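You operate a simulated robot arm through the tools that you are given. There is no shell and no other tool.

You run a simulated two-armed robot. Do the job below in one go: nothing can be reset, and whatever is moved stays where it is left.

JOB
Put the box marked "Box P-64" from the top of the plan chest on the print on a teal board there and the box labelled "Box M-29" on the cover glass. Open the second drawer from the top of the plan chest, take the green folder labelled "Weir" from the inside from the top of the second drawer of the plan chest and leave it on the top of the small white table and shut the drawer again. Open the red rack tray, take the black notebook from the top of the freezer lid and leave it on the mesh of the red rack tray, then shut the tray. Put the bagged book on the low shelf of the frame bench away on the top of the low wooden bench. Do these in any order.

Only the result counts: the job must be done as asked and must still hold three seconds after the hand-in. Knocking over, shifting, dropping, spilling or breaking anything else fails it. A push-on lid holds only when it is set on centred and level and pressed home; a screw cap is set on level and turned clockwise until tight.

ROBOT AND FRAMES
Two 7-joint arms with two-finger grippers on one trunk, on a base that drives. Base frame: it is fixed to the floor where the robot stands at the start and does not move with it; the origin is under the middle of the robot, x ahead of it, y to its left, z up; the surface under the hand at the start is at about z = 900. Units: mm, rad, N and s.
The left shoulder is at the start at [70, 139, 1320], the right one opposite. With the tool pointing down near the work surface each hand reaches from about 460 to 740 mm from the robot's upright axis, wherever it stands, measured 20 degrees to its own side. Places, roughly: bagged book [-2000, 2250, 500]; black notebook [500, 750, 750]; cover glass (19x25x1 cm) [800, -400, 900]; green folder [500, 0, 500]; little blue box, narrow cream box, small cream box [500, 0, 1000]; mesh of the red rack tray [500, 3700, 600]; print on a teal board [750, 0, 1000]; red rack tray [600, 3700, 600]; second drawer of the plan chest [600, -100, 600]; top of the low wooden bench [700, 1900, 600]; top of the small white table [-3200, -300, 800]. Payload 3.43 kg a hand.
The tool frame of a hand sits at the grasp point between the pads (the TCP): z along the fingers, y along the line on which they close. The tips reach 30 mm beyond it. Largest opening 104 mm; the body of the gripper starts 57 mm behind the TCP.
Orientation is told as [roll, pitch, yaw] about the base's x, y, z axes, in that order, counted from this pose: with the fingers straight down and closing along the base's y, the tool's x points along the base's -x, its y along +y and its z along -z.

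CONTROLS
- The arms move only by the tool arm_command. It takes "left_plan", "right_plan" or both (then of equal length, played together; a hand with none holds still); each is a list of rows, each a list of 3 entries, a list of its own where there are three numbers: the shift along the tool's x, y, z in units of 40 mm (1.0 is 40 mm), then the turn, a rotation vector about the tool's x, y, z in units of 4 degrees (1.0 is 4 degrees), then the finger opening in m, from 0 to 0.104. In form: [[[x, y, z], [rx, ry, rz], claw], ...]. A call has 1 to 20 rows; each row shifts and turns the commanded pose from where the row before left it, along the tool's axes as they then stand. A call with a number of a shift or a turn outside -1 to 1 is refused whole. Rows are played at 5 a second. More than 50 mm and 0.15 rad between two rows, or a gripper value outside its range, and nothing of the call is played. A pose out of reach is approached as far as the arm can. The call stops where the force on the tool passes 40 N (or 10 N more than at its start, if that is more) or the arm is blocked; 0.2 s more then pass. Each finger travels about 45 mm/s and halts on what it meets, pressing with about 25 N; the grip force reading is that of the motor and also rises with nothing between the fingers. The clock runs only during rows and for 0.2 s after the last one: add rows that do not move to give the fingers time. The reply holds the time, the measured pose of the TCP, the force on the tool along the base axes, the opening and the grip force, in the units named above and with some noise, with the torque about the TCP (base axes, N m) and any sound that the robot's microphone picked up.
- Cameras (640 x 400 px; columns grow to the right, rows downward): "scene" is now at [138.1, -16.8, 1517.5]; the picture's right is [-0.28, -0.96, 0.00], its down [-0.78, 0.23, -0.59] and it looks along [0.57, -0.16, -0.81] (base axes); focal length 214 px, centre (320, 200). "left" rides on the left gripper at [67, -18, -90] in its tool frame; the picture's right is [0.25, 0.97, 0.00], its down [-0.73, 0.19, -0.66] and it looks along [-0.64, 0.17, 0.75] (tool axes); focal length 218 px, centre (320, 200). "right" rides on the right gripper at [67, 18, -90] in its tool frame; the picture's right is [-0.25, 0.97, 0.00], its down [-0.73, -0.19, -0.66] and it looks along [-0.64, -0.17, 0.75] (tool axes); focal length 218 px, centre (320, 200).
- get_image(camera): a new picture of that camera. The clock stands still meanwhile.
- slide_trunk(by): slides the trunk up (or, below 0, down) by that many mm; the arms and the scene camera ride with it, the base frame stays. It gives what a move gives, with no picture.
- roll_base(legs): drives the robot by 1 to 6 legs, each [ahead, left, turn to the left] in mm, mm and rad, along the robot's own axes; the way and the turn of a leg run together, so that a leg with both is an arc; at most 1500 mm and 3.142 rad a leg. The arms and the cameras ride along, it lands a little off, and it stops where it bumps. It gives what a move gives.
- head_to(pan, tilt): turns the head with the scene camera to pan (to the left, within 1.501 rad either way) and tilt (down, from -0.506 to 1.204), counted from straight ahead of the robot. It gives what a move gives.
- locate(camera, pixels): for up to 12 pixels [column, row] of the newest picture of that camera ("zoom" is the newest enlarged one), the place [x, y, z] in the base frame of the surface seen there, good to about 2 mm, but the place of the scene camera against the robot may be out by one fixed shift of up to 25 mm in any direction. The clock stands still meanwhile.
- enlarge(camera, box): a new picture of the part [left, top, right, bottom] of that camera's present view, enlarged. The clock stands still meanwhile.
- sign_off(): hands the job in; it is judged then, once.

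Open the grippers and draw the arms clear of the work before you hand the job in, unless the task says otherwise.

The tools are called after ">>>" as a command line: name --argument value ..., lists and objects as JSON in quotes. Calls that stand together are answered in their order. arm_command: Moves the arms, as the interface text tells. Its arguments: {"type":"object","properties":{"left_plan":{"type":"array"},"right_plan":{"type":"array"}},"required":[]} The other tools are called the same way: slide_trunk (by) slides the trunk up or down; roll_base (legs) drives the base; head_to (pan, tilt) turns the head that bears the scene camera; get_image (camera) takes a picture; locate (camera, pixels) gives the place of the surface under pixels of a picture; enlarge (camera, box) takes an enlarged picture of a part of a camera's view; sign_off () hands the job in.

At the start:

```text
time_s: 0.0
left_ee_pos: [560.6, 271.3, 1245.7]
left_ee_rot: [0.0, 0.0, -0.001]
left_force: [0.0, -0.4, -0.7]
left_torque: [0.03, 0.01, -0.03]
left_gripper_width: 103.8
left_grasp_force: 0.0
right_ee_pos: [537.7, -300.7, 1247.7]
right_ee_rot: [0.001, 0.001, 0.0]
right_force: [0.3, 0.5, -1.1]
right_torque: [-0.02, 0.02, -0.05]
right_gripper_width: 104.1
right_grasp_force: 0.2
trunk travel left (down, up): [-814.0, 126.0]
robot x, y, heading: [-0.4, 2.0, -0.009]
head pan, tilt: [-0.283, 0.941]
```

scene: 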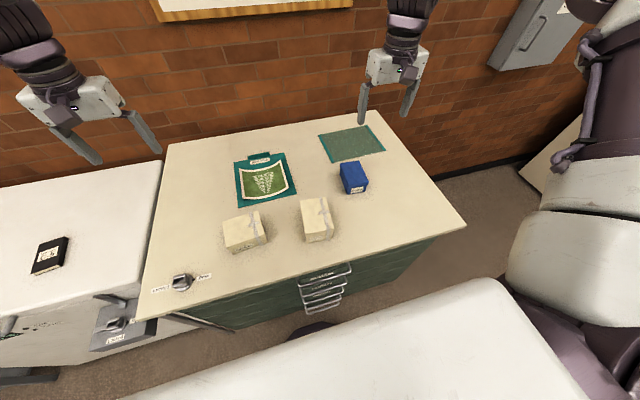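
right: 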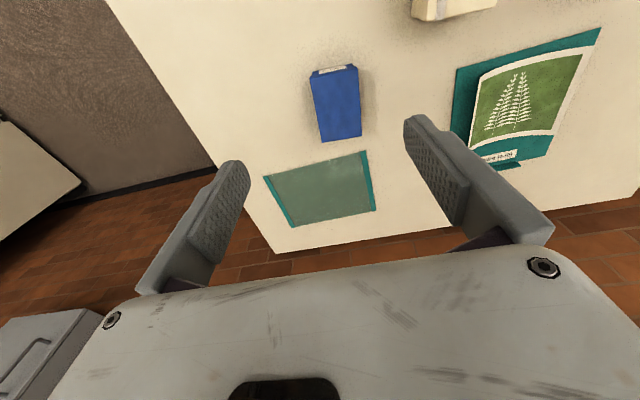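
left: 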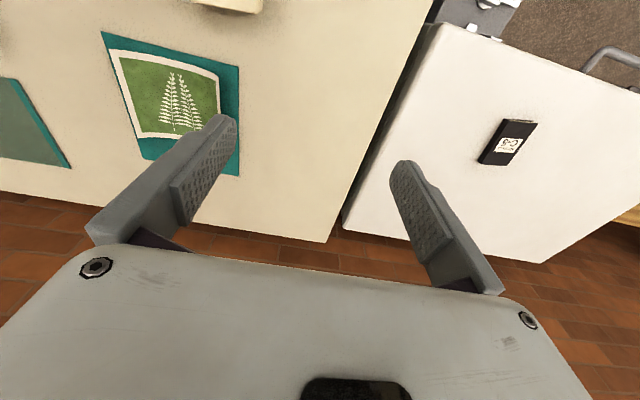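

I see three boxes on the plan chest: two cream ones near (245,232) and (316,220), and a blue one near (354,178). There is a switch or lock at (182,283). I'll enlarge the view to read the labels.

>>> enlarge --camera "scene" --box '[210, 120, 400, 260]'

>>> enlarge --camera "scene" --box '[80, 220, 380, 380]'

```text
2.86 times, centred on (305, 190) of scene
```

zoom: 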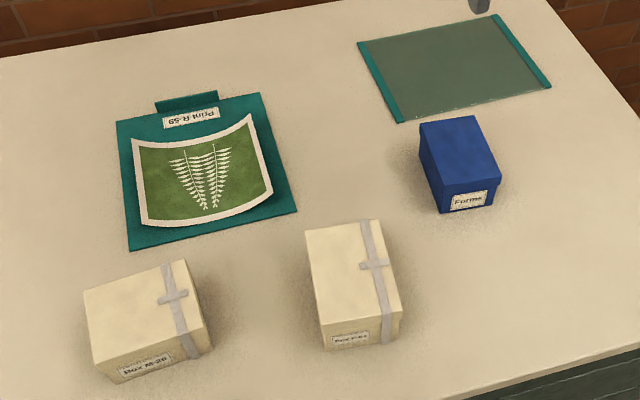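

```text
2.13 times, centred on (230, 300) of scene
```

zoom: 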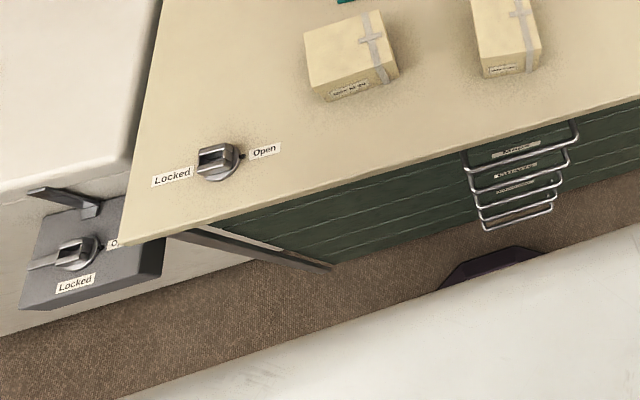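

The left cream box reads "Box M-2?" and the other looks like "Box P-64". I'll enlarge the labels and the lock knob more tightly.

>>> enlarge --camera "scene" --box '[225, 205, 345, 260]'

>>> enlarge --camera "scene" --box '[140, 260, 230, 310]'

>>> enlarge --camera "scene" --box '[290, 250, 370, 320]'

>>> enlarge --camera "scene" --box '[80, 280, 150, 360]'

```text
5.33 times, centred on (285, 232) of scene
```

zoom: 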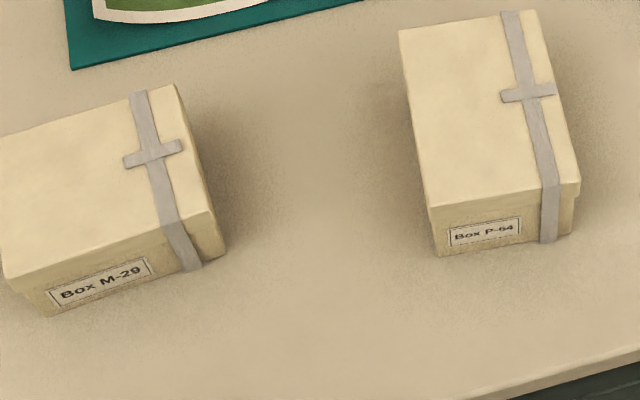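

```text
7.11 times, centred on (185, 285) of scene
```

zoom: 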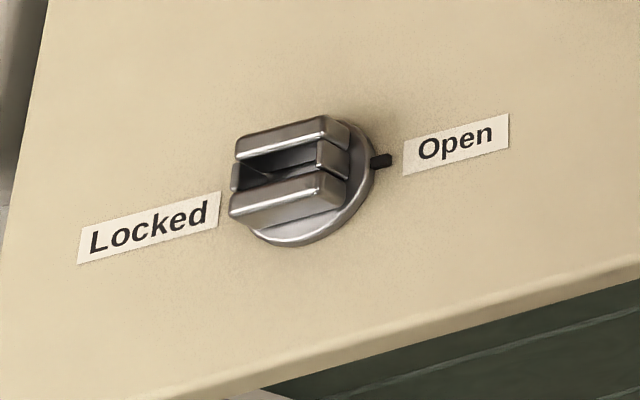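

```text
5.71 times, centred on (330, 285) of scene
```

zoom: 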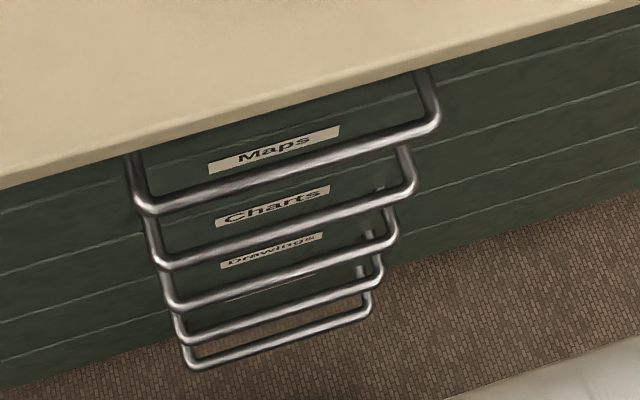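

```text
5.00 times, centred on (115, 320) of scene
```

zoom: 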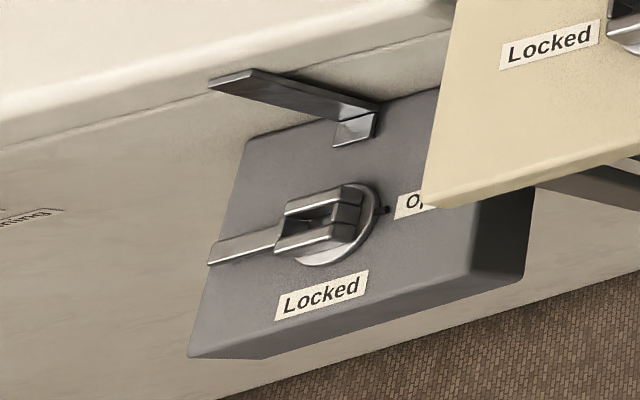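

The labels are confirmed: Box M-29 is left at (245,232) and Box P-64 is at (316,220). The chest knob's tick points to Open. Next I'll locate the main points with the scene camera and both gripper cameras, to work out the scene camera's shift.

>>> get_image --camera "scene"

>>> get_image --camera "right"

>>> get_image --camera "left"

>>> locate --camera "scene" --pixels '[[319, 136], [369, 126], [385, 152], [334, 162], [235, 163], [284, 154], [297, 197], [240, 208], [50, 240], [68, 238], [57, 268], [34, 274]]'

>>> locate --camera "right" --pixels '[[264, 177], [366, 151], [376, 210], [292, 226], [336, 100], [456, 71], [601, 29], [549, 150]]'

>>> locate --camera "left" --pixels '[[102, 33], [240, 68], [240, 174], [140, 158], [503, 119], [537, 123], [515, 165], [479, 163]]'

```text
taken
```

scene: 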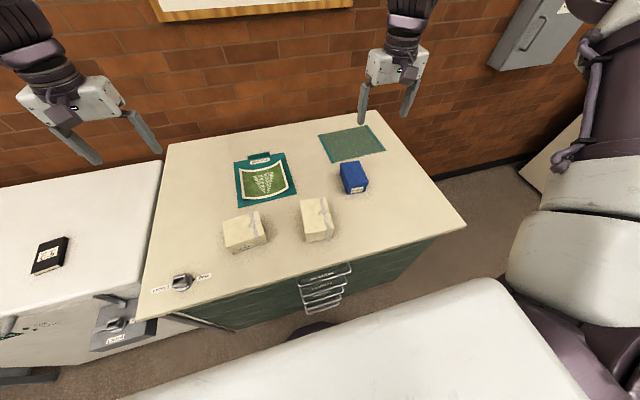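

```text
taken
```

right: 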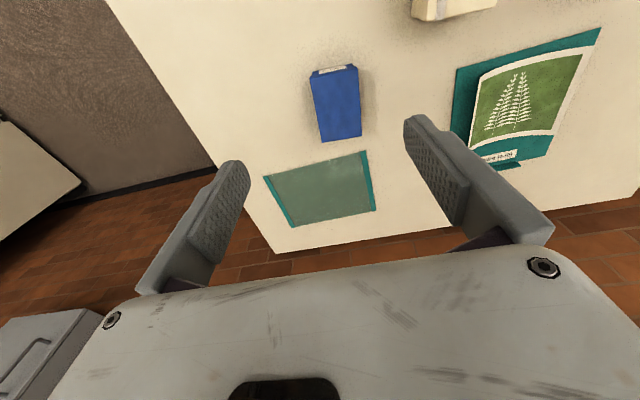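

```text
taken
```

left: 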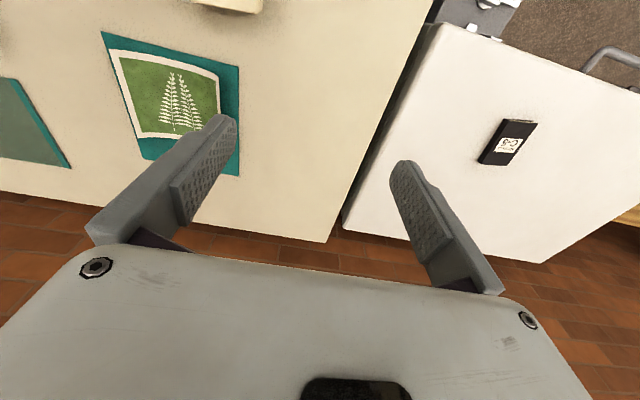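

```text
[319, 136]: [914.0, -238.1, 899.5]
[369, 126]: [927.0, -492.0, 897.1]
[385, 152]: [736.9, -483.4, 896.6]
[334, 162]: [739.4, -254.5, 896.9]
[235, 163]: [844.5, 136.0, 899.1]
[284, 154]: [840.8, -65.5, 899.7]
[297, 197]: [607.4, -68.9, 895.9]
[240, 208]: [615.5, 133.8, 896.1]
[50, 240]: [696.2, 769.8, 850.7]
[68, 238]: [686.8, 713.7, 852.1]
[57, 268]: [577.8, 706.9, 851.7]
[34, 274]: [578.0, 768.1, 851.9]
```

```text
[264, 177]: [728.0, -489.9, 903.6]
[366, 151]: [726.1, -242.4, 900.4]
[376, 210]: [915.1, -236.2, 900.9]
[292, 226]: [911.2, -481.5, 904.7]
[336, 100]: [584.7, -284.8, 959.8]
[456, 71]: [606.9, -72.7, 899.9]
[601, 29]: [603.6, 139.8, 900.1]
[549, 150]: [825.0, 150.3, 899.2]
```

```text
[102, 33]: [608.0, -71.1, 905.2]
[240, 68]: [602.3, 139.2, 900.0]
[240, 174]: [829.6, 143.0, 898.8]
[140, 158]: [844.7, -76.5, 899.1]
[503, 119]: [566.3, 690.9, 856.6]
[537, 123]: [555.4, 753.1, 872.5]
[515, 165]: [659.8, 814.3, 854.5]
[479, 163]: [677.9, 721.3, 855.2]
```

The scene camera's shift looks small, roughly +9, -5, -4. I'll locate the corners of the box tops and the chest edges and handles in the scene view.

>>> enlarge --camera "scene" --box '[215, 150, 375, 260]'

>>> locate --camera "scene" --pixels '[[300, 200], [326, 197], [334, 228], [307, 234], [223, 218], [257, 211], [267, 232], [224, 245], [160, 165], [135, 320], [466, 226], [182, 280]]'

>>> locate --camera "scene" --pixels '[[325, 272], [325, 284], [324, 295], [324, 304], [340, 350], [380, 242], [353, 265], [353, 275], [300, 285], [302, 294], [450, 340], [200, 385]]'

```text
3.64 times, centred on (295, 205) of scene
```

zoom: 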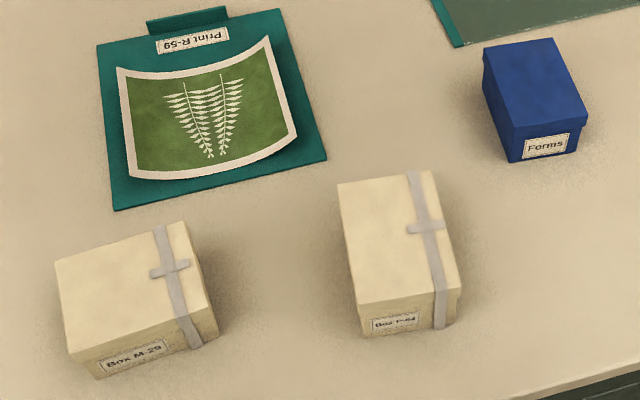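

```text
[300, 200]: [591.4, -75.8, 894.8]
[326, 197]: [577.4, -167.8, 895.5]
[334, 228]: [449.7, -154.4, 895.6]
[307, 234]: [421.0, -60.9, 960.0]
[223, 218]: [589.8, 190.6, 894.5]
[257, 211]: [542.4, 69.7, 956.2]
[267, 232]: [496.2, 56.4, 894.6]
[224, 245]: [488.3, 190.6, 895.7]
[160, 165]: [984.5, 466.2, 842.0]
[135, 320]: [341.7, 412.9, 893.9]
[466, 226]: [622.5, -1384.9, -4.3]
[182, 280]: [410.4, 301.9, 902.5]
```

```text
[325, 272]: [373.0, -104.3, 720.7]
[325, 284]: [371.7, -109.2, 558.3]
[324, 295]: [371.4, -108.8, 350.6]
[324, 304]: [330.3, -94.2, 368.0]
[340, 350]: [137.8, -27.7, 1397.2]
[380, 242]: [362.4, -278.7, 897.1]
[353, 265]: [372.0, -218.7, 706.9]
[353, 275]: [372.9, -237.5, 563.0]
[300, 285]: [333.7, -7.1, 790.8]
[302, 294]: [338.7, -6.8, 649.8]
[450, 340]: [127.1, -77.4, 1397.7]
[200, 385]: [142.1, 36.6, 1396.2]
```

The chest top is at z≈900 and its front face is at x≈365–372. A dark shape near (318,327) may be my own base front, so I'll locate it to learn my clearance. I'll also look around the right side of the chest.

>>> locate --camera "scene" --pixels '[[318, 328], [312, 325], [325, 325], [318, 320], [440, 225], [430, 235], [400, 250], [405, 120], [466, 222], [345, 255], [300, 270], [250, 290]]'

>>> head_to --pan -1.0 --tilt 0.7

>>> get_image --camera "scene"

```text
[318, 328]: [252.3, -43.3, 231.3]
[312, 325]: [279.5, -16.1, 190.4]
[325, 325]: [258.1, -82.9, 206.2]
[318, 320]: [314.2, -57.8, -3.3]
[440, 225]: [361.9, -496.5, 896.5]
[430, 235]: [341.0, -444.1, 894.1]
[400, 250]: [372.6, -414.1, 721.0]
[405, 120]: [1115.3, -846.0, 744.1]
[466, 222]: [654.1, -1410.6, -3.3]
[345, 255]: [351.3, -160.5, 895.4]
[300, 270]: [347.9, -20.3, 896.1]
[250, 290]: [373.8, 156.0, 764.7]
```

```text
time_s: 1.1
left_ee_pos: [561.5, 270.3, 1245.5]
left_ee_rot: [-0.001, 0.0, 0.001]
left_force: [0.0, -0.6, 0.4]
left_torque: [-0.03, 0.0, 0.02]
left_gripper_width: 103.6
left_grasp_force: 0.1
right_ee_pos: [537.9, -301.8, 1245.8]
right_ee_rot: [0.002, -0.001, 0.0]
right_force: [-0.4, 0.7, 0.1]
right_torque: [-0.02, -0.03, 0.02]
right_gripper_width: 104.1
right_grasp_force: 0.0
trunk travel left (down, up): [-814.0, 126.0]
robot x, y, heading: [-0.1, -2.4, 0.004]
head pan, tilt: [-1.0, 0.7]
```

```text
taken
```

scene: 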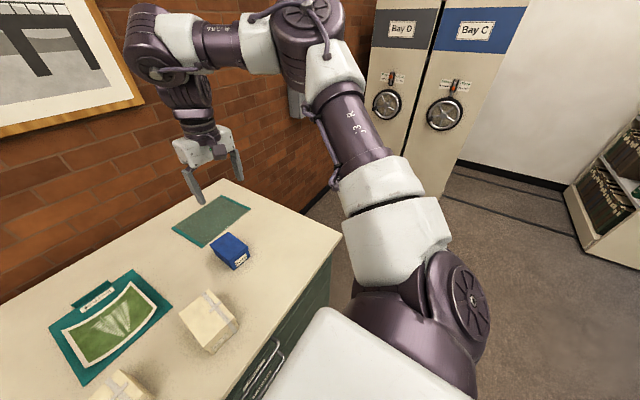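

My base front reaches about x≈280, so there is only about 40 mm of free space ahead of it before the handles. I'll point the head back at the chest and zoom both cameras onto the print board corners to calibrate the scene camera's shift.

>>> head_to --pan -0.1 --tilt 0.85

>>> get_image --camera "scene"

>>> enlarge --camera "left" --box '[90, 20, 260, 190]'

```text
time_s: 2.3
left_ee_pos: [561.1, 271.0, 1246.9]
left_ee_rot: [-0.001, 0.001, 0.001]
left_force: [0.2, 0.2, -0.6]
left_torque: [-0.02, 0.01, 0.0]
left_gripper_width: 103.9
left_grasp_force: 0.1
right_ee_pos: [535.9, -301.0, 1246.8]
right_ee_rot: [0.003, 0.001, -0.001]
right_force: [-0.2, 0.1, 0.1]
right_torque: [0.03, -0.01, -0.01]
right_gripper_width: 104.4
right_grasp_force: 0.1
trunk travel left (down, up): [-814.0, 126.0]
robot x, y, heading: [2.1, 0.1, 0.004]
head pan, tilt: [-0.099, 0.85]
```

```text
taken
```

scene: 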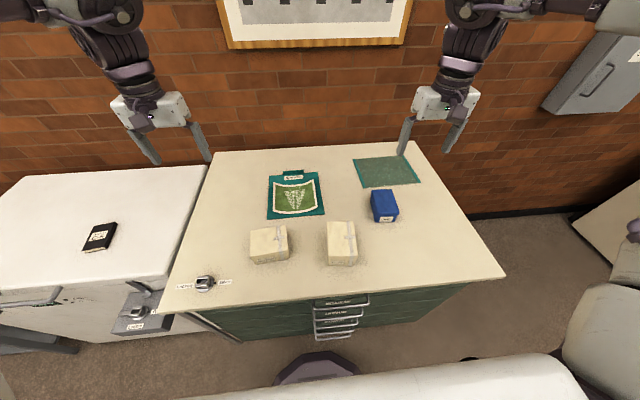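

```text
2.35 times, centred on (175, 105) of left
```

zoom: 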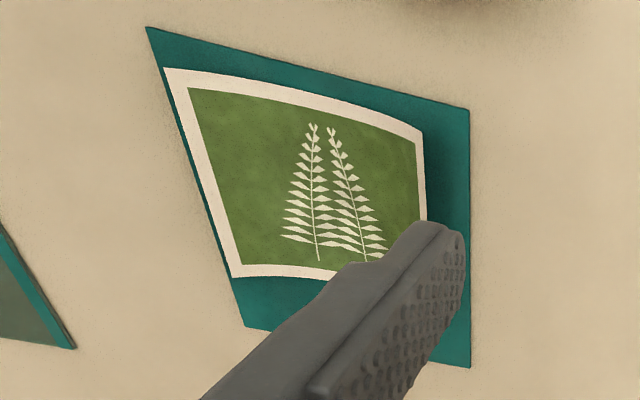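

The left zoom shows the print and board clearly. I'll locate the board and print corners there, then zoom the scene camera on the same area.

>>> locate --camera "zoom" --pixels '[[150, 31], [466, 113], [466, 362], [247, 322], [168, 72], [417, 136], [236, 273], [310, 180], [290, 90], [450, 150]]'

>>> enlarge --camera "scene" --box '[240, 160, 432, 280]'

```text
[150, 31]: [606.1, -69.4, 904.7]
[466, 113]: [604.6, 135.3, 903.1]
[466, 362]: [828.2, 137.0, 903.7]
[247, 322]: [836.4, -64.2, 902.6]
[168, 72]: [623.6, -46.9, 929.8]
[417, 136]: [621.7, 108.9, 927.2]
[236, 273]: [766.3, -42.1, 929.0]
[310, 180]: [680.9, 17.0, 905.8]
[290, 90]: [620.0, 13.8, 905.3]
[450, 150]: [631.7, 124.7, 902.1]
```

```text
3.33 times, centred on (336, 220) of scene
```

zoom: 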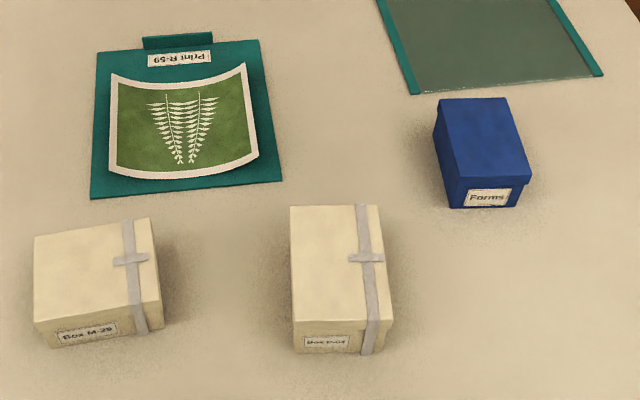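

The print spans about x 621–775, y −47–109, with its curled side edges rising to z≈928. Now I'll locate the box corners and the same board corners in the scene zoom.

>>> locate --camera "zoom" --pixels '[[98, 54], [258, 42], [280, 180], [92, 196], [293, 208], [377, 207], [392, 315], [296, 320], [36, 239], [148, 221], [160, 300], [36, 320]]'

>>> locate --camera "zoom" --pixels '[[296, 350], [390, 348], [50, 345], [160, 322], [340, 260], [95, 265], [441, 103], [506, 100], [530, 180], [452, 205], [410, 92], [600, 73]]'

```text
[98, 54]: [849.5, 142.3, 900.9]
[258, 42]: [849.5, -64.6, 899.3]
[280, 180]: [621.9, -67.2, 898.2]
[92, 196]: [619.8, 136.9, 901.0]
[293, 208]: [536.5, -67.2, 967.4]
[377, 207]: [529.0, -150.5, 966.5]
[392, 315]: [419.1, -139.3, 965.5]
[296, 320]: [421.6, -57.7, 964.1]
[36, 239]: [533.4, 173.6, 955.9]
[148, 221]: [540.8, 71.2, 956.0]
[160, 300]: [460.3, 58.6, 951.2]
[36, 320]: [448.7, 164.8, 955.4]
```

```text
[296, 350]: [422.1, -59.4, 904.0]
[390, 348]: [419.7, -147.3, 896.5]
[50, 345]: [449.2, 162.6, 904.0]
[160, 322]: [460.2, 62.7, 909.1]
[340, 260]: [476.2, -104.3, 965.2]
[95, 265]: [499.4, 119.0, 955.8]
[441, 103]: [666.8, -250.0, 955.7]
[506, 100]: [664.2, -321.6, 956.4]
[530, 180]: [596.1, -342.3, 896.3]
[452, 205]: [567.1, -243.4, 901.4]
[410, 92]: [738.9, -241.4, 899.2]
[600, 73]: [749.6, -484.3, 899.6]
```

From the board corners, the scene camera's shift is about (+14, +2, −4). Corrected, P-64 is centred near (463,−105), about 113×83×66, and turned about −5°. M-29 is near (482,115), about 105 (y) × 80 (x). I'll drive 200 mm to the right so the left hand can reach both P-64 and the print.

>>> roll_base --legs '[[0, -200, 0]]'

>>> get_image --camera "left"

```text
time_s: 3.9
left_ee_pos: [561.0, 79.4, 1245.3]
left_ee_rot: [-0.004, 0.0, 0.001]
left_force: [0.5, 0.1, 0.4]
left_torque: [-0.04, 0.0, 0.0]
left_gripper_width: 104.2
left_grasp_force: 0.0
right_ee_pos: [536.1, -492.1, 1246.8]
right_ee_rot: [0.001, -0.001, 0.001]
right_force: [-0.8, 0.8, 0.1]
right_torque: [-0.04, 0.01, -0.01]
right_gripper_width: 104.0
right_grasp_force: 0.0
trunk travel left (down, up): [-814.0, 126.0]
robot x, y, heading: [0.1, -193.1, 0.001]
head pan, tilt: [-0.099, 0.85]
```

```text
taken
```

left: 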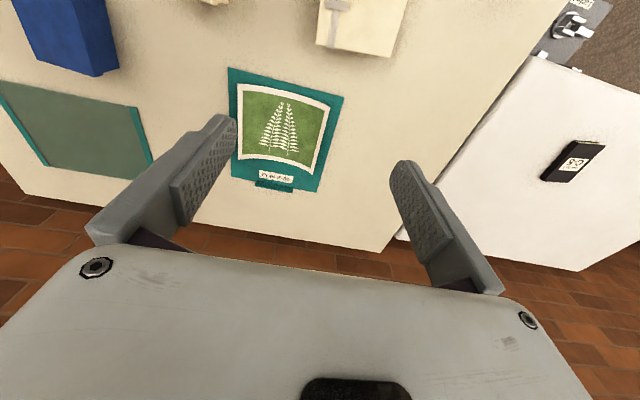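

The robot is now at y≈−193 and the left camera sees the print at about (285,130), with P-64's edge at the top. I'll zoom to refine the print corners.

>>> enlarge --camera "left" --box '[200, 0, 420, 200]'

```text
2.00 times, centred on (310, 100) of left
```

zoom: 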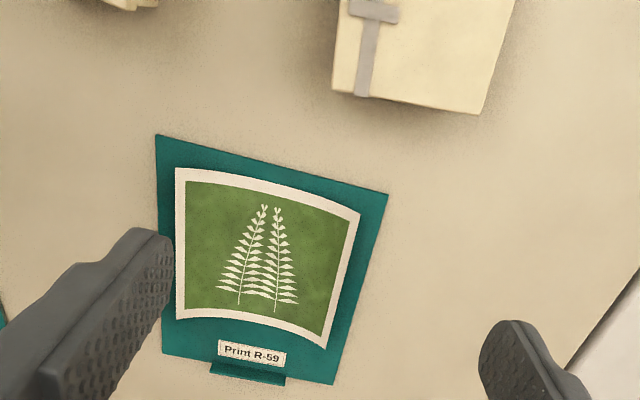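

I'll locate the board, the print and M-29's far edge in this zoom.

>>> locate --camera "zoom" --pixels '[[159, 140], [384, 197], [331, 380], [165, 350], [179, 172], [356, 215], [322, 344], [180, 316], [268, 195], [250, 325], [335, 90], [479, 110]]'

```text
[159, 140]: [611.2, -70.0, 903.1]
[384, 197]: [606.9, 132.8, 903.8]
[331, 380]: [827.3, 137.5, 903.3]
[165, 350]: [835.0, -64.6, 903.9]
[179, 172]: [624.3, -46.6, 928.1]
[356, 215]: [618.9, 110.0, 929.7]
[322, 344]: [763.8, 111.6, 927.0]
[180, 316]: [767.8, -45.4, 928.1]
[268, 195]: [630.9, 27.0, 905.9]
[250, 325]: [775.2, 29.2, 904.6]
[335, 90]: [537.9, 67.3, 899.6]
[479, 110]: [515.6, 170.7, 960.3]
```

M-29's far corner seen by the hand camera is (515.6,170.7,960.3), which confirms the scene shift of about (+17,+2.5,−4). P-64's centre is therefore about (460,−106), with its top at z≈970. I'll move the left hand above it at z≈1080 with yaw −4.5°.

>>> arm_command --left_plan '[[[0.42, -0.78, 0.5], [0, 0, 0], 0.104], [[0.42, -0.78, 0.5], [0, 0, 0], 0.104], [[0.42, -0.78, 0.5], [0, 0, 0], 0.104], [[0.42, -0.78, 0.5], [0, 0, 0], 0.104], [[0.42, -0.78, 0.5], [0, 0, 0], 0.104], [[0.42, -0.75, 0.5], [0, 0, 0], 0.104], [[0, 0, 0.5], [0, 0, 0.55], 0.104], [[0, 0, 0.5], [0, 0, 0.55], 0.104], [[0, 0, 0], [0, 0, 0], 0.104]]'

>>> get_image --camera "left"

```text
time_s: 5.9
left_ee_pos: [475.8, -85.6, 1100.5]
left_ee_rot: [0.0, 0.0, -0.076]
left_force: [-0.3, 0.0, -0.4]
left_torque: [0.0, 0.01, 0.02]
left_gripper_width: 104.0
left_grasp_force: 0.0
left hand out of reach, approached as far as the arm can: row 6
right_ee_pos: [537.2, -496.7, 1245.2]
right_ee_rot: [0.001, -0.002, 0.002]
right_force: [-0.5, -0.2, 0.0]
right_torque: [-0.02, -0.02, -0.01]
right_gripper_width: 103.9
right_grasp_force: 0.0
trunk travel left (down, up): [-814.0, 126.0]
robot x, y, heading: [0.7, -194.7, -0.001]
head pan, tilt: [-0.099, 0.85]
```

```text
taken
```

left: 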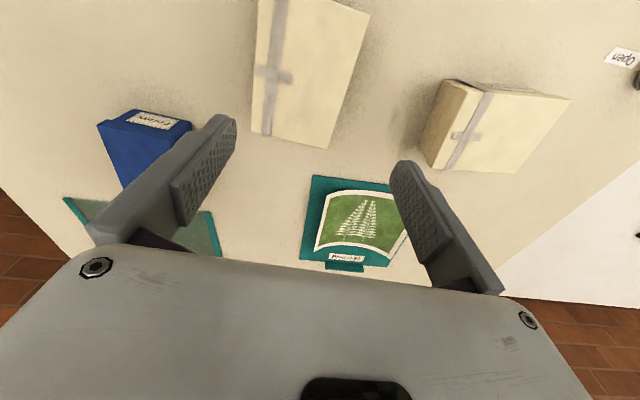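

The hand stopped short at (476,−86,1100) because the point is too close to my body. I'll drive back 90 mm, which also gives a better view of the box.

>>> roll_base --legs '[[-90, 0, 0]]'

>>> get_image --camera "left"

```text
time_s: 7.0
left_ee_pos: [391.7, -86.3, 1097.1]
left_ee_rot: [0.0, 0.006, -0.075]
left_force: [0.5, 0.7, 0.5]
left_torque: [0.01, 0.03, 0.0]
left_gripper_width: 103.9
left_grasp_force: 0.1
right_ee_pos: [452.4, -495.9, 1242.6]
right_ee_rot: [0.001, 0.003, 0.0]
right_force: [1.1, -0.1, 0.8]
right_torque: [0.02, 0.05, -0.01]
right_gripper_width: 104.0
right_grasp_force: 0.0
trunk travel left (down, up): [-814.0, 126.0]
robot x, y, heading: [-85.7, -193.3, 0.003]
head pan, tilt: [-0.099, 0.85]
```

```text
taken
```

left: 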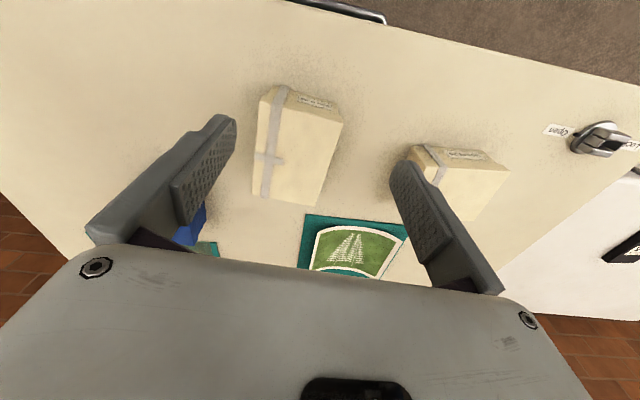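

Now both cream boxes show in the left camera, with P-64 at (297,150). I'll zoom in to measure them.

>>> enlarge --camera "left" --box '[230, 70, 390, 220]'

```text
2.67 times, centred on (310, 145) of left
```

zoom: 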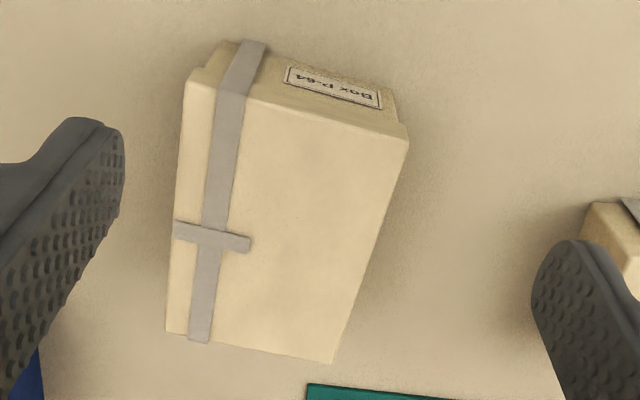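

I'll locate the P-64 lid's top corners and points along its base.

>>> locate --camera "zoom" --pixels '[[190, 84], [403, 139], [331, 358], [170, 328], [280, 220], [205, 70], [395, 92], [300, 70], [380, 100]]'

```text
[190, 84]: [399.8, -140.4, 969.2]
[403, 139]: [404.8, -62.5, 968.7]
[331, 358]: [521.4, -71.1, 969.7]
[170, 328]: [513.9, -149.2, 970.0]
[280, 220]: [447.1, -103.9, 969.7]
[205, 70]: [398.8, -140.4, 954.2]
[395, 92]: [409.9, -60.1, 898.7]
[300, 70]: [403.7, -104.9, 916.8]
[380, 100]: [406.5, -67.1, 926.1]
```

P-64's top corners give its centre at (460,−106), top z 969.5, 116×78, yaw −4.3°, which matches the hand's yaw. I'll centre over it and descend to TCP z≈990 to check before the last part.

>>> arm_command --left_plan '[[[-0.87, -0.18, 0.3], [0, 0, 0], 0.104], [[-0.87, -0.18, 0.3], [0, 0, 0], 0.104], [[0, 0, 0.7], [0, 0, 0], 0.104], [[0, 0, 0.7], [0, 0, 0], 0.104], [[0, 0, 0.6], [0, 0, 0], 0.104], [[0, 0, 0], [0, 0, 0], 0.104]]'

>>> get_image --camera "left"

```text
time_s: 8.4
left_ee_pos: [455.5, -106.4, 995.2]
left_ee_rot: [0.0, 0.001, -0.073]
left_force: [-0.5, 0.1, -0.5]
left_torque: [0.0, 0.04, 0.02]
left_gripper_width: 103.8
left_grasp_force: 0.0
right_ee_pos: [447.3, -497.3, 1245.6]
right_ee_rot: [0.001, -0.002, 0.001]
right_force: [-0.5, -0.8, 0.0]
right_torque: [0.01, -0.01, 0.02]
right_gripper_width: 104.2
right_grasp_force: 0.1
trunk travel left (down, up): [-814.0, 126.0]
robot x, y, heading: [-85.2, -195.7, 0.002]
head pan, tilt: [-0.099, 0.85]
```

```text
taken
```

left: 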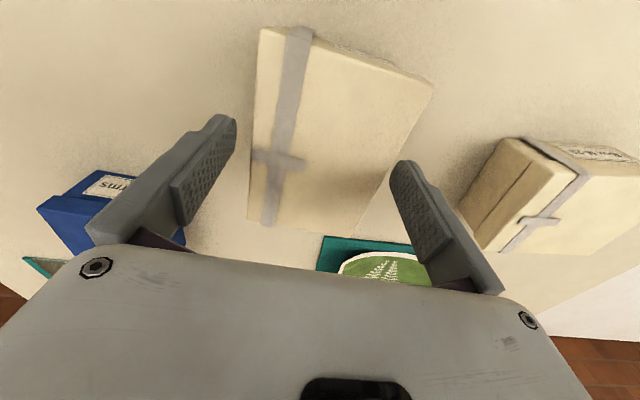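

The box sits between the fingers with clearance on both sides. I'll descend about 48 mm to TCP z≈947 and close.

>>> arm_command --left_plan '[[[-0.05, 0, 0.4], [0, 0, 0], 0.104], [[-0.05, 0, 0.4], [0, 0, 0], 0.104], [[0, 0, 0.4], [0, 0, 0], 0.104], [[0, 0, 0], [0, 0, 0], 0.104], [[0, 0, 0], [0, 0, 0], 0.06], [[0, 0, 0], [0, 0, 0], 0.06], [[0, 0, 0], [0, 0, 0], 0.06], [[0, 0, 0], [0, 0, 0], 0.06], [[0, 0, 0], [0, 0, 0], 0.06]]'

```text
time_s: 10.4
left_ee_pos: [460.3, -106.9, 948.3]
left_ee_rot: [-0.001, 0.0, -0.076]
left_force: [-0.7, -0.3, -0.3]
left_torque: [-0.02, -0.01, -0.02]
left_gripper_width: 84.6
left_grasp_force: 25.6
right_ee_pos: [448.5, -497.1, 1246.5]
right_ee_rot: [0.004, 0.0, -0.001]
right_force: [-0.5, -0.4, 0.1]
right_torque: [0.01, -0.01, -0.05]
right_gripper_width: 104.3
right_grasp_force: 0.0
trunk travel left (down, up): [-814.0, 126.0]
robot x, y, heading: [-88.6, -199.5, -0.0]
head pan, tilt: [-0.099, 0.85]
```

The fingers halted at 84.6 mm with a 25.6 N grip, so they have the box. I'll lift it 120 mm and check the load.

>>> arm_command --left_plan '[[[0, 0, -0.2], [0, 0, 0], 0.06], [[0, 0, -0.4], [0, 0, 0], 0.06], [[0, 0, -0.8], [0, 0, 0], 0.06], [[0, 0, -0.8], [0, 0, 0], 0.06], [[0, 0, -0.8], [0, 0, 0], 0.06], [[0, 0, 0], [0, 0, 0], 0.06]]'

>>> get_image --camera "left"

```text
time_s: 11.8
left_ee_pos: [461.0, -105.0, 1066.7]
left_ee_rot: [0.002, 0.003, -0.074]
left_force: [0.1, -0.7, -3.3]
left_torque: [-0.01, 0.05, 0.0]
left_gripper_width: 84.6
left_grasp_force: 25.2
right_ee_pos: [450.5, -496.5, 1245.4]
right_ee_rot: [-0.001, 0.0, 0.001]
right_force: [0.0, 0.8, 0.4]
right_torque: [0.01, -0.02, 0.03]
right_gripper_width: 104.1
right_grasp_force: 0.2
trunk travel left (down, up): [-814.0, 126.0]
robot x, y, heading: [-87.9, -197.1, -0.001]
head pan, tilt: [-0.099, 0.85]
```

```text
taken
```

left: 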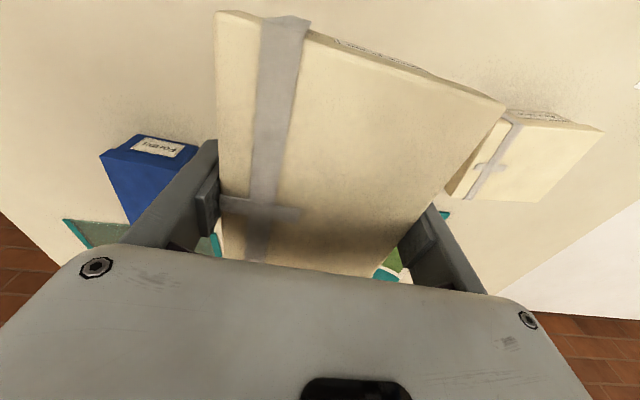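

The box weighs about 0.3 kg and is held level. I'll drive forward about 83 mm, which still clears the handles, so the left hand reaches the print.

>>> roll_base --legs '[[84, 0, 0]]'

```text
time_s: 12.8
left_ee_pos: [540.4, -105.7, 1071.0]
left_ee_rot: [0.0, -0.004, -0.074]
left_force: [-0.4, -0.3, -3.5]
left_torque: [0.02, -0.04, 0.03]
left_gripper_width: 84.6
left_grasp_force: 25.3
right_ee_pos: [527.8, -495.7, 1249.7]
right_ee_rot: [0.001, -0.007, 0.001]
right_force: [-0.9, -0.2, 0.1]
right_torque: [0.0, -0.06, 0.0]
right_gripper_width: 103.9
right_grasp_force: 0.0
trunk travel left (down, up): [-814.0, 126.0]
robot x, y, heading: [-6.0, -193.8, -0.002]
head pan, tilt: [-0.099, 0.85]
```

I'll turn the box +5° to line up with the print and move over the print's centre at (694,32), lowering to TCP z≈1000.

>>> arm_command --left_plan '[[[0, 0, 0], [0, 0, -0.65], 0.06], [[0, 0, 0], [0, 0, -0.65], 0.06], [[-0.78, 0.674, 0.355], [0, 0, 0], 0.06], [[-0.78, 0.674, 0.355], [0, 0, 0], 0.06], [[-0.78, 0.674, 0.355], [0, 0, 0], 0.06], [[-0.78, 0.674, 0.355], [0, 0, 0], 0.06], [[-0.78, 0.674, 0.355], [0, 0, 0], 0.06], [[0, 0, 0], [0, 0, 0], 0.06]]'

>>> get_image --camera "left"

>>> get_image --camera "scene"

```text
time_s: 14.6
left_ee_pos: [672.5, 16.7, 1000.1]
left_ee_rot: [-0.002, -0.001, 0.016]
left_force: [0.4, -0.1, -3.5]
left_torque: [-0.03, -0.02, 0.04]
left_gripper_width: 84.6
left_grasp_force: 24.9
left hand out of reach, approached as far as the arm can: row 7
right_ee_pos: [532.1, -493.8, 1247.5]
right_ee_rot: [0.001, -0.003, 0.003]
right_force: [-0.4, 0.0, -0.2]
right_torque: [-0.06, -0.01, 0.04]
right_gripper_width: 104.1
right_grasp_force: 0.1
trunk travel left (down, up): [-814.0, 126.0]
robot x, y, heading: [-7.9, -193.9, 0.005]
head pan, tilt: [-0.099, 0.85]
```

```text
taken
```

left: 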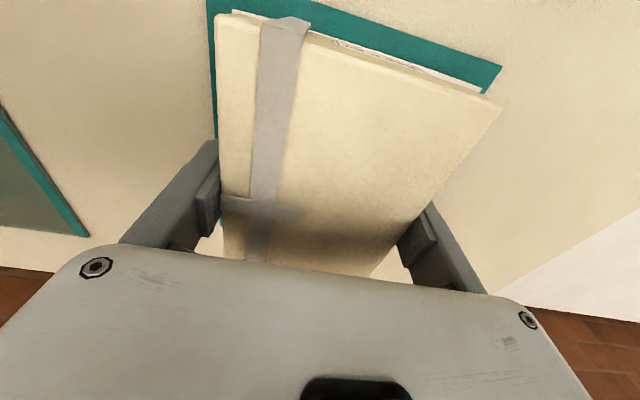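

```text
taken
```

scene: 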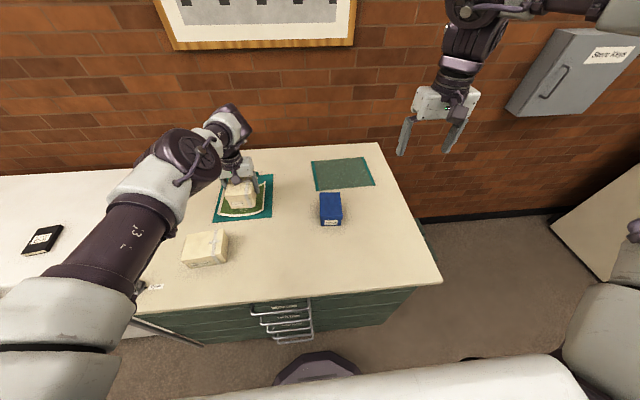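

The hand's limit was (672.5,16.7), so it needs about 21 mm more in x and 15 mm in y. I'll drive 18 mm ahead (handle gap about 50 mm) and 60 mm left so the target lies straighter ahead of the left shoulder. The box bottom at z≈952 is above everything there.

>>> roll_base --legs '[[18, 60, 0]]'

```text
time_s: 15.6
left_ee_pos: [690.8, 64.6, 1002.4]
left_ee_rot: [0.007, -0.002, 0.011]
left_force: [-1.0, -1.4, -3.4]
left_torque: [0.07, -0.01, 0.05]
left_gripper_width: 84.9
left_grasp_force: 25.2
right_ee_pos: [547.8, -447.0, 1244.7]
right_ee_rot: [0.009, -0.002, -0.005]
right_force: [0.4, -1.6, -0.4]
right_torque: [0.06, -0.02, 0.0]
right_gripper_width: 104.0
right_grasp_force: 0.1
trunk travel left (down, up): [-814.0, 126.0]
robot x, y, heading: [10.0, -131.8, -0.003]
head pan, tilt: [-0.099, 0.85]
```

The hand is now at (690.8,64.6). I'll move it −32 mm in y and +3 mm in x to centre over the print.

>>> arm_command --left_plan '[[[-0.04, -0.41, 0], [0, 0, 0], 0.06], [[-0.04, -0.41, 0], [0, 0, 0], 0.06], [[0, 0, 0.2], [0, 0, 0], 0.06], [[0, 0, 0], [0, 0, 0], 0.06]]'

>>> get_image --camera "left"

>>> enlarge --camera "scene" --box '[180, 120, 340, 240]'

```text
time_s: 16.6
left_ee_pos: [692.4, 43.5, 990.7]
left_ee_rot: [-0.005, 0.0, 0.01]
left_force: [-1.1, -0.1, -3.7]
left_torque: [-0.02, 0.01, 0.01]
left_gripper_width: 84.9
left_grasp_force: 25.0
left hand out of reach, approached as far as the arm can: row 2
right_ee_pos: [550.7, -438.3, 1245.8]
right_ee_rot: [0.0, -0.001, -0.004]
right_force: [0.0, 0.0, -1.0]
right_torque: [-0.01, 0.01, -0.02]
right_gripper_width: 104.1
right_grasp_force: 0.0
trunk travel left (down, up): [-814.0, 126.0]
robot x, y, heading: [8.9, -135.3, -0.005]
head pan, tilt: [-0.099, 0.85]
```

```text
taken
```

left: 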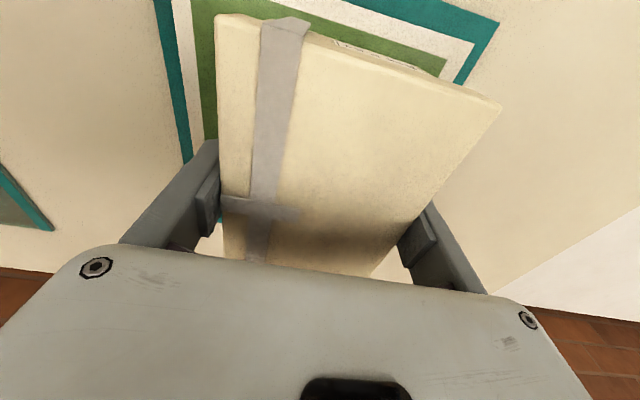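

```text
3.33 times, centred on (260, 180) of scene
```

zoom: 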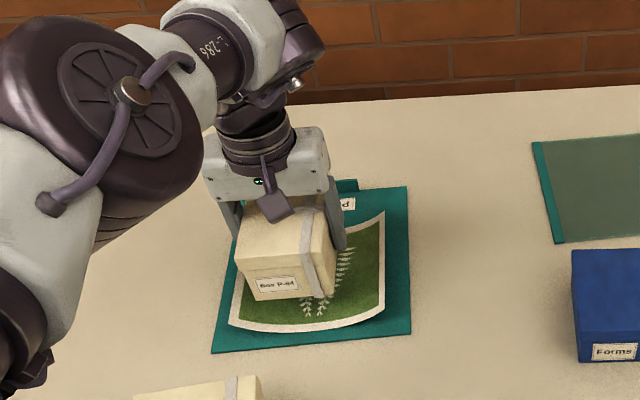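

The hand stopped at y≈43.5, 11 mm short in y. A base shift of 12 mm to the right will centre it.

>>> roll_base --legs '[[0, -12, 0]]'

```text
time_s: 17.4
left_ee_pos: [691.6, 33.1, 990.1]
left_ee_rot: [-0.008, -0.002, 0.012]
left_force: [0.2, 0.0, -3.4]
left_torque: [-0.03, 0.0, 0.02]
left_gripper_width: 84.9
left_grasp_force: 24.8
right_ee_pos: [549.2, -448.1, 1247.2]
right_ee_rot: [-0.001, 0.0, -0.003]
right_force: [0.3, 0.6, 0.4]
right_torque: [-0.05, -0.01, -0.01]
right_gripper_width: 103.8
right_grasp_force: 0.1
trunk travel left (down, up): [-814.0, 126.0]
robot x, y, heading: [15.2, -148.7, -0.003]
head pan, tilt: [-0.099, 0.85]
```

The hand is at (691.6,33.1), centred. I'll lower slowly toward contact, expected near TCP z≈953.

>>> arm_command --left_plan '[[[0, 0, 0.2], [0, 0, 0], 0.06], [[0, 0, 0.2], [0, 0, 0], 0.06], [[0, 0, 0.2], [0, 0, 0], 0.06], [[0, 0, 0.1], [0, 0, 0], 0.06], [[0, 0, 0], [0, 0, 0], 0.06]]'

>>> get_image --camera "left"

```text
time_s: 18.6
left_ee_pos: [688.0, 30.3, 963.0]
left_ee_rot: [-0.005, 0.0, 0.01]
left_force: [0.1, 0.2, -4.1]
left_torque: [0.0, 0.0, 0.05]
left_gripper_width: 84.7
left_grasp_force: 25.0
left hand out of reach, approached as far as the arm can: row 3
right_ee_pos: [549.3, -449.8, 1245.2]
right_ee_rot: [0.002, -0.001, -0.005]
right_force: [-0.2, -1.0, -0.4]
right_torque: [0.01, 0.03, 0.0]
right_gripper_width: 104.1
right_grasp_force: 0.1
trunk travel left (down, up): [-814.0, 126.0]
robot x, y, heading: [10.8, -147.6, 0.001]
head pan, tilt: [-0.099, 0.85]
```

```text
taken
```

left: 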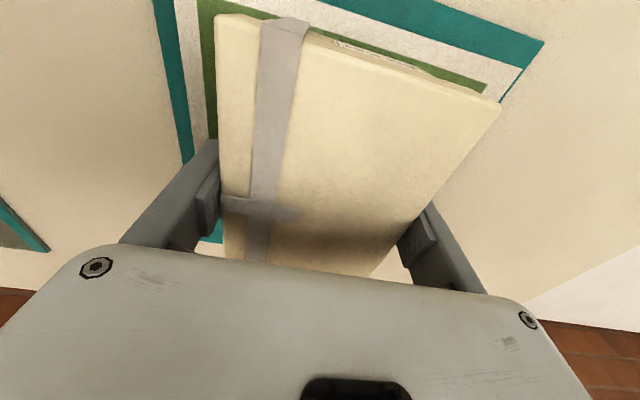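

The arm is at its reach limit, with TCP z 963. I'll lower with the trunk instead, in small steps.

>>> slide_trunk --by -7

```text
time_s: 19.1
left_ee_pos: [687.9, 30.1, 957.6]
left_ee_rot: [-0.003, 0.0, 0.01]
left_force: [0.1, 0.4, -3.2]
left_torque: [0.02, -0.01, -0.01]
left_gripper_width: 84.7
left_grasp_force: 25.3
right_ee_pos: [549.5, -451.8, 1237.9]
right_ee_rot: [0.003, 0.0, -0.002]
right_force: [-0.2, -0.4, 0.0]
right_torque: [0.02, 0.01, 0.02]
right_gripper_width: 104.0
right_grasp_force: 0.1
trunk travel left (down, up): [-807.0, 133.0]
robot x, y, heading: [11.7, -148.3, -0.006]
head pan, tilt: [-0.099, 0.85]
```

No contact yet at z 957.6, so I'll lower another 3 mm.

>>> slide_trunk --by -3

```text
time_s: 19.6
left_ee_pos: [688.3, 29.4, 954.1]
left_ee_rot: [-0.003, 0.002, 0.012]
left_force: [0.4, 0.5, -3.3]
left_torque: [-0.02, -0.02, 0.0]
left_gripper_width: 84.7
left_grasp_force: 25.1
right_ee_pos: [549.7, -451.1, 1235.3]
right_ee_rot: [0.003, 0.0, -0.002]
right_force: [0.8, -0.2, 0.2]
right_torque: [0.05, -0.01, 0.04]
right_gripper_width: 104.0
right_grasp_force: 0.0
trunk travel left (down, up): [-804.0, 136.0]
robot x, y, heading: [11.0, -149.3, -0.002]
head pan, tilt: [-0.099, 0.85]
```

The z force is still −3.3 N, which is just the box's weight. I'll lower another 2 mm.

>>> slide_trunk --by -2

```text
time_s: 20.2
left_ee_pos: [686.2, 29.5, 952.3]
left_ee_rot: [-0.003, -0.001, 0.012]
left_force: [-0.9, 0.2, -2.0]
left_torque: [0.04, 0.1, 0.01]
left_gripper_width: 84.7
left_grasp_force: 24.9
right_ee_pos: [549.7, -450.7, 1233.0]
right_ee_rot: [0.002, 0.001, -0.003]
right_force: [-0.2, -0.6, -0.1]
right_torque: [-0.04, 0.0, -0.04]
right_gripper_width: 104.1
right_grasp_force: 0.1
trunk travel left (down, up): [-802.0, 138.0]
robot x, y, heading: [13.7, -148.7, -0.002]
head pan, tilt: [-0.099, 0.85]
```

The load dropped to −2 N, so the box is starting to touch. I'll lower another 1.5 mm and look.

>>> slide_trunk --by -1.5

>>> enlarge --camera "scene" --box '[180, 120, 340, 240]'

```text
time_s: 20.7
left_ee_pos: [687.1, 29.1, 951.8]
left_ee_rot: [-0.004, -0.004, 0.012]
left_force: [0.9, 0.7, 5.7]
left_torque: [0.33, 0.52, -0.08]
left_gripper_width: 84.7
left_grasp_force: 25.2
right_ee_pos: [549.0, -451.5, 1233.3]
right_ee_rot: [0.002, -0.002, -0.002]
right_force: [0.2, -0.2, -0.1]
right_torque: [0.04, -0.01, 0.0]
right_gripper_width: 104.0
right_grasp_force: 0.0
trunk travel left (down, up): [-801.0, 139.0]
robot x, y, heading: [13.0, -150.3, -0.006]
head pan, tilt: [-0.099, 0.85]
```

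```text
3.33 times, centred on (260, 180) of scene
```

zoom: 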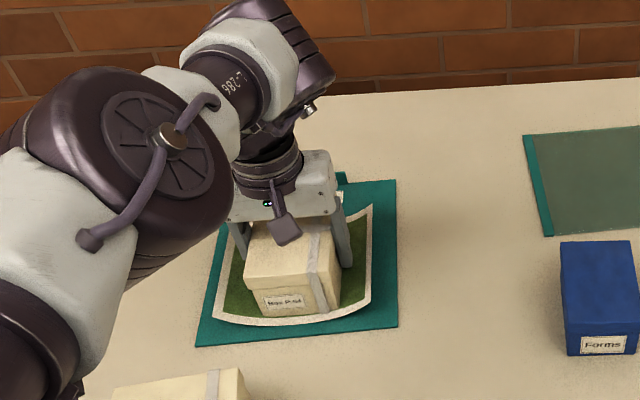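

The force is now +5.7 N, so the box rests on the print. I'll open slightly to 95 mm, wait, then rise.

>>> arm_command --left_plan '[[[0, 0, 0], [0, 0, 0], 0.09], [[0, 0, 0], [0, 0, 0], 0.095], [[0, 0, 0], [0, 0, 0], 0.095], [[0, 0, 0], [0, 0, 0], 0.095]]'

>>> get_image --camera "left"

```text
time_s: 21.7
left_ee_pos: [687.6, 28.5, 950.4]
left_ee_rot: [-0.004, -0.002, 0.011]
left_force: [-0.6, -0.4, -0.4]
left_torque: [0.0, 0.03, 0.01]
left_gripper_width: 95.1
left_grasp_force: 0.0
right_ee_pos: [549.2, -450.9, 1231.7]
right_ee_rot: [0.003, 0.001, -0.004]
right_force: [-0.3, 0.0, 0.3]
right_torque: [0.03, -0.01, -0.02]
right_gripper_width: 103.9
right_grasp_force: 0.1
trunk travel left (down, up): [-801.0, 139.0]
robot x, y, heading: [11.3, -147.8, -0.007]
head pan, tilt: [-0.099, 0.85]
```

```text
taken
```

left: 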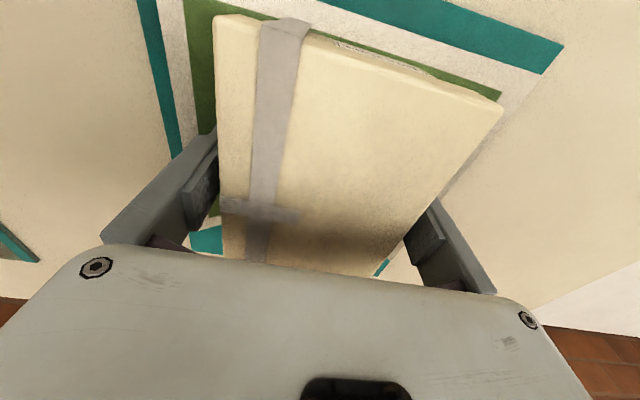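

The fingers are open and unloaded with a gap on both sides. I'll rise straight up and then draw the hand back.

>>> arm_command --left_plan '[[[0.05, 0, -0.4], [0, 0, 0], 0.095], [[0.05, 0, -0.6], [0, 0, 0], 0.095], [[0.1, 0, -0.9], [0, 0, 0], 0.1], [[0.1, 0, -0.9], [0, 0, 0], 0.104], [[0.1, 0, -0.9], [0, 0, 0], 0.104], [[0.5, 0, -0.9], [0, 0, 0], 0.104], [[0.7, 0, -0.8], [0, 0, 0], 0.104], [[0.7, 0, -0.8], [0, 0, 0], 0.104], [[0, 0, 0], [0, 0, 0], 0.104]]'

>>> enlarge --camera "scene" --box '[180, 120, 400, 270]'

>>> get_image --camera "left"

```text
time_s: 23.7
left_ee_pos: [596.2, 29.1, 1195.3]
left_ee_rot: [-0.004, 0.0, 0.012]
left_force: [0.0, -0.2, 0.3]
left_torque: [0.0, 0.02, -0.01]
left_gripper_width: 103.7
left_grasp_force: 0.1
right_ee_pos: [549.6, -450.8, 1231.6]
right_ee_rot: [0.002, 0.001, -0.004]
right_force: [1.0, 0.2, 0.4]
right_torque: [0.0, -0.03, 0.02]
right_gripper_width: 103.9
right_grasp_force: 0.0
trunk travel left (down, up): [-801.0, 139.0]
robot x, y, heading: [13.4, -150.2, -0.005]
head pan, tilt: [-0.099, 0.85]
```

```text
2.67 times, centred on (290, 195) of scene
```

zoom: 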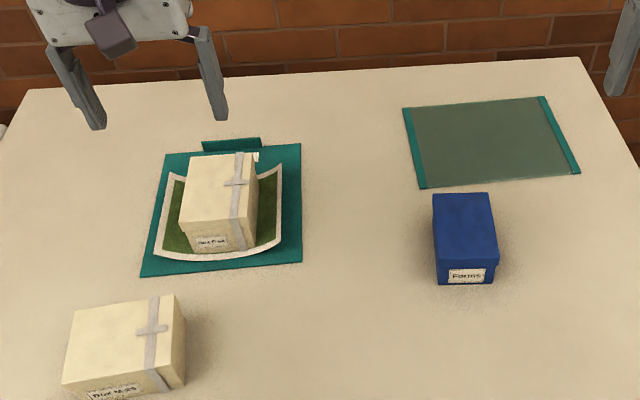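

```text
taken
```

left: 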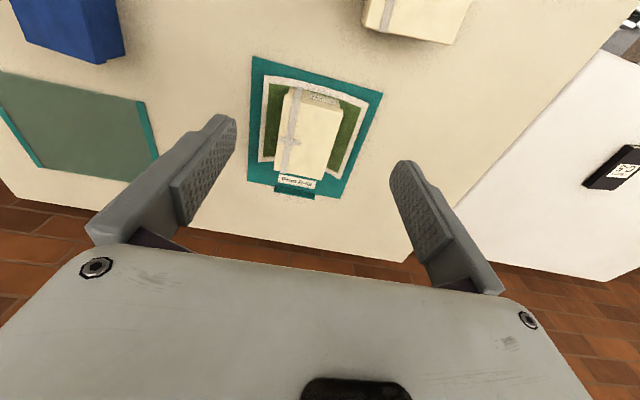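

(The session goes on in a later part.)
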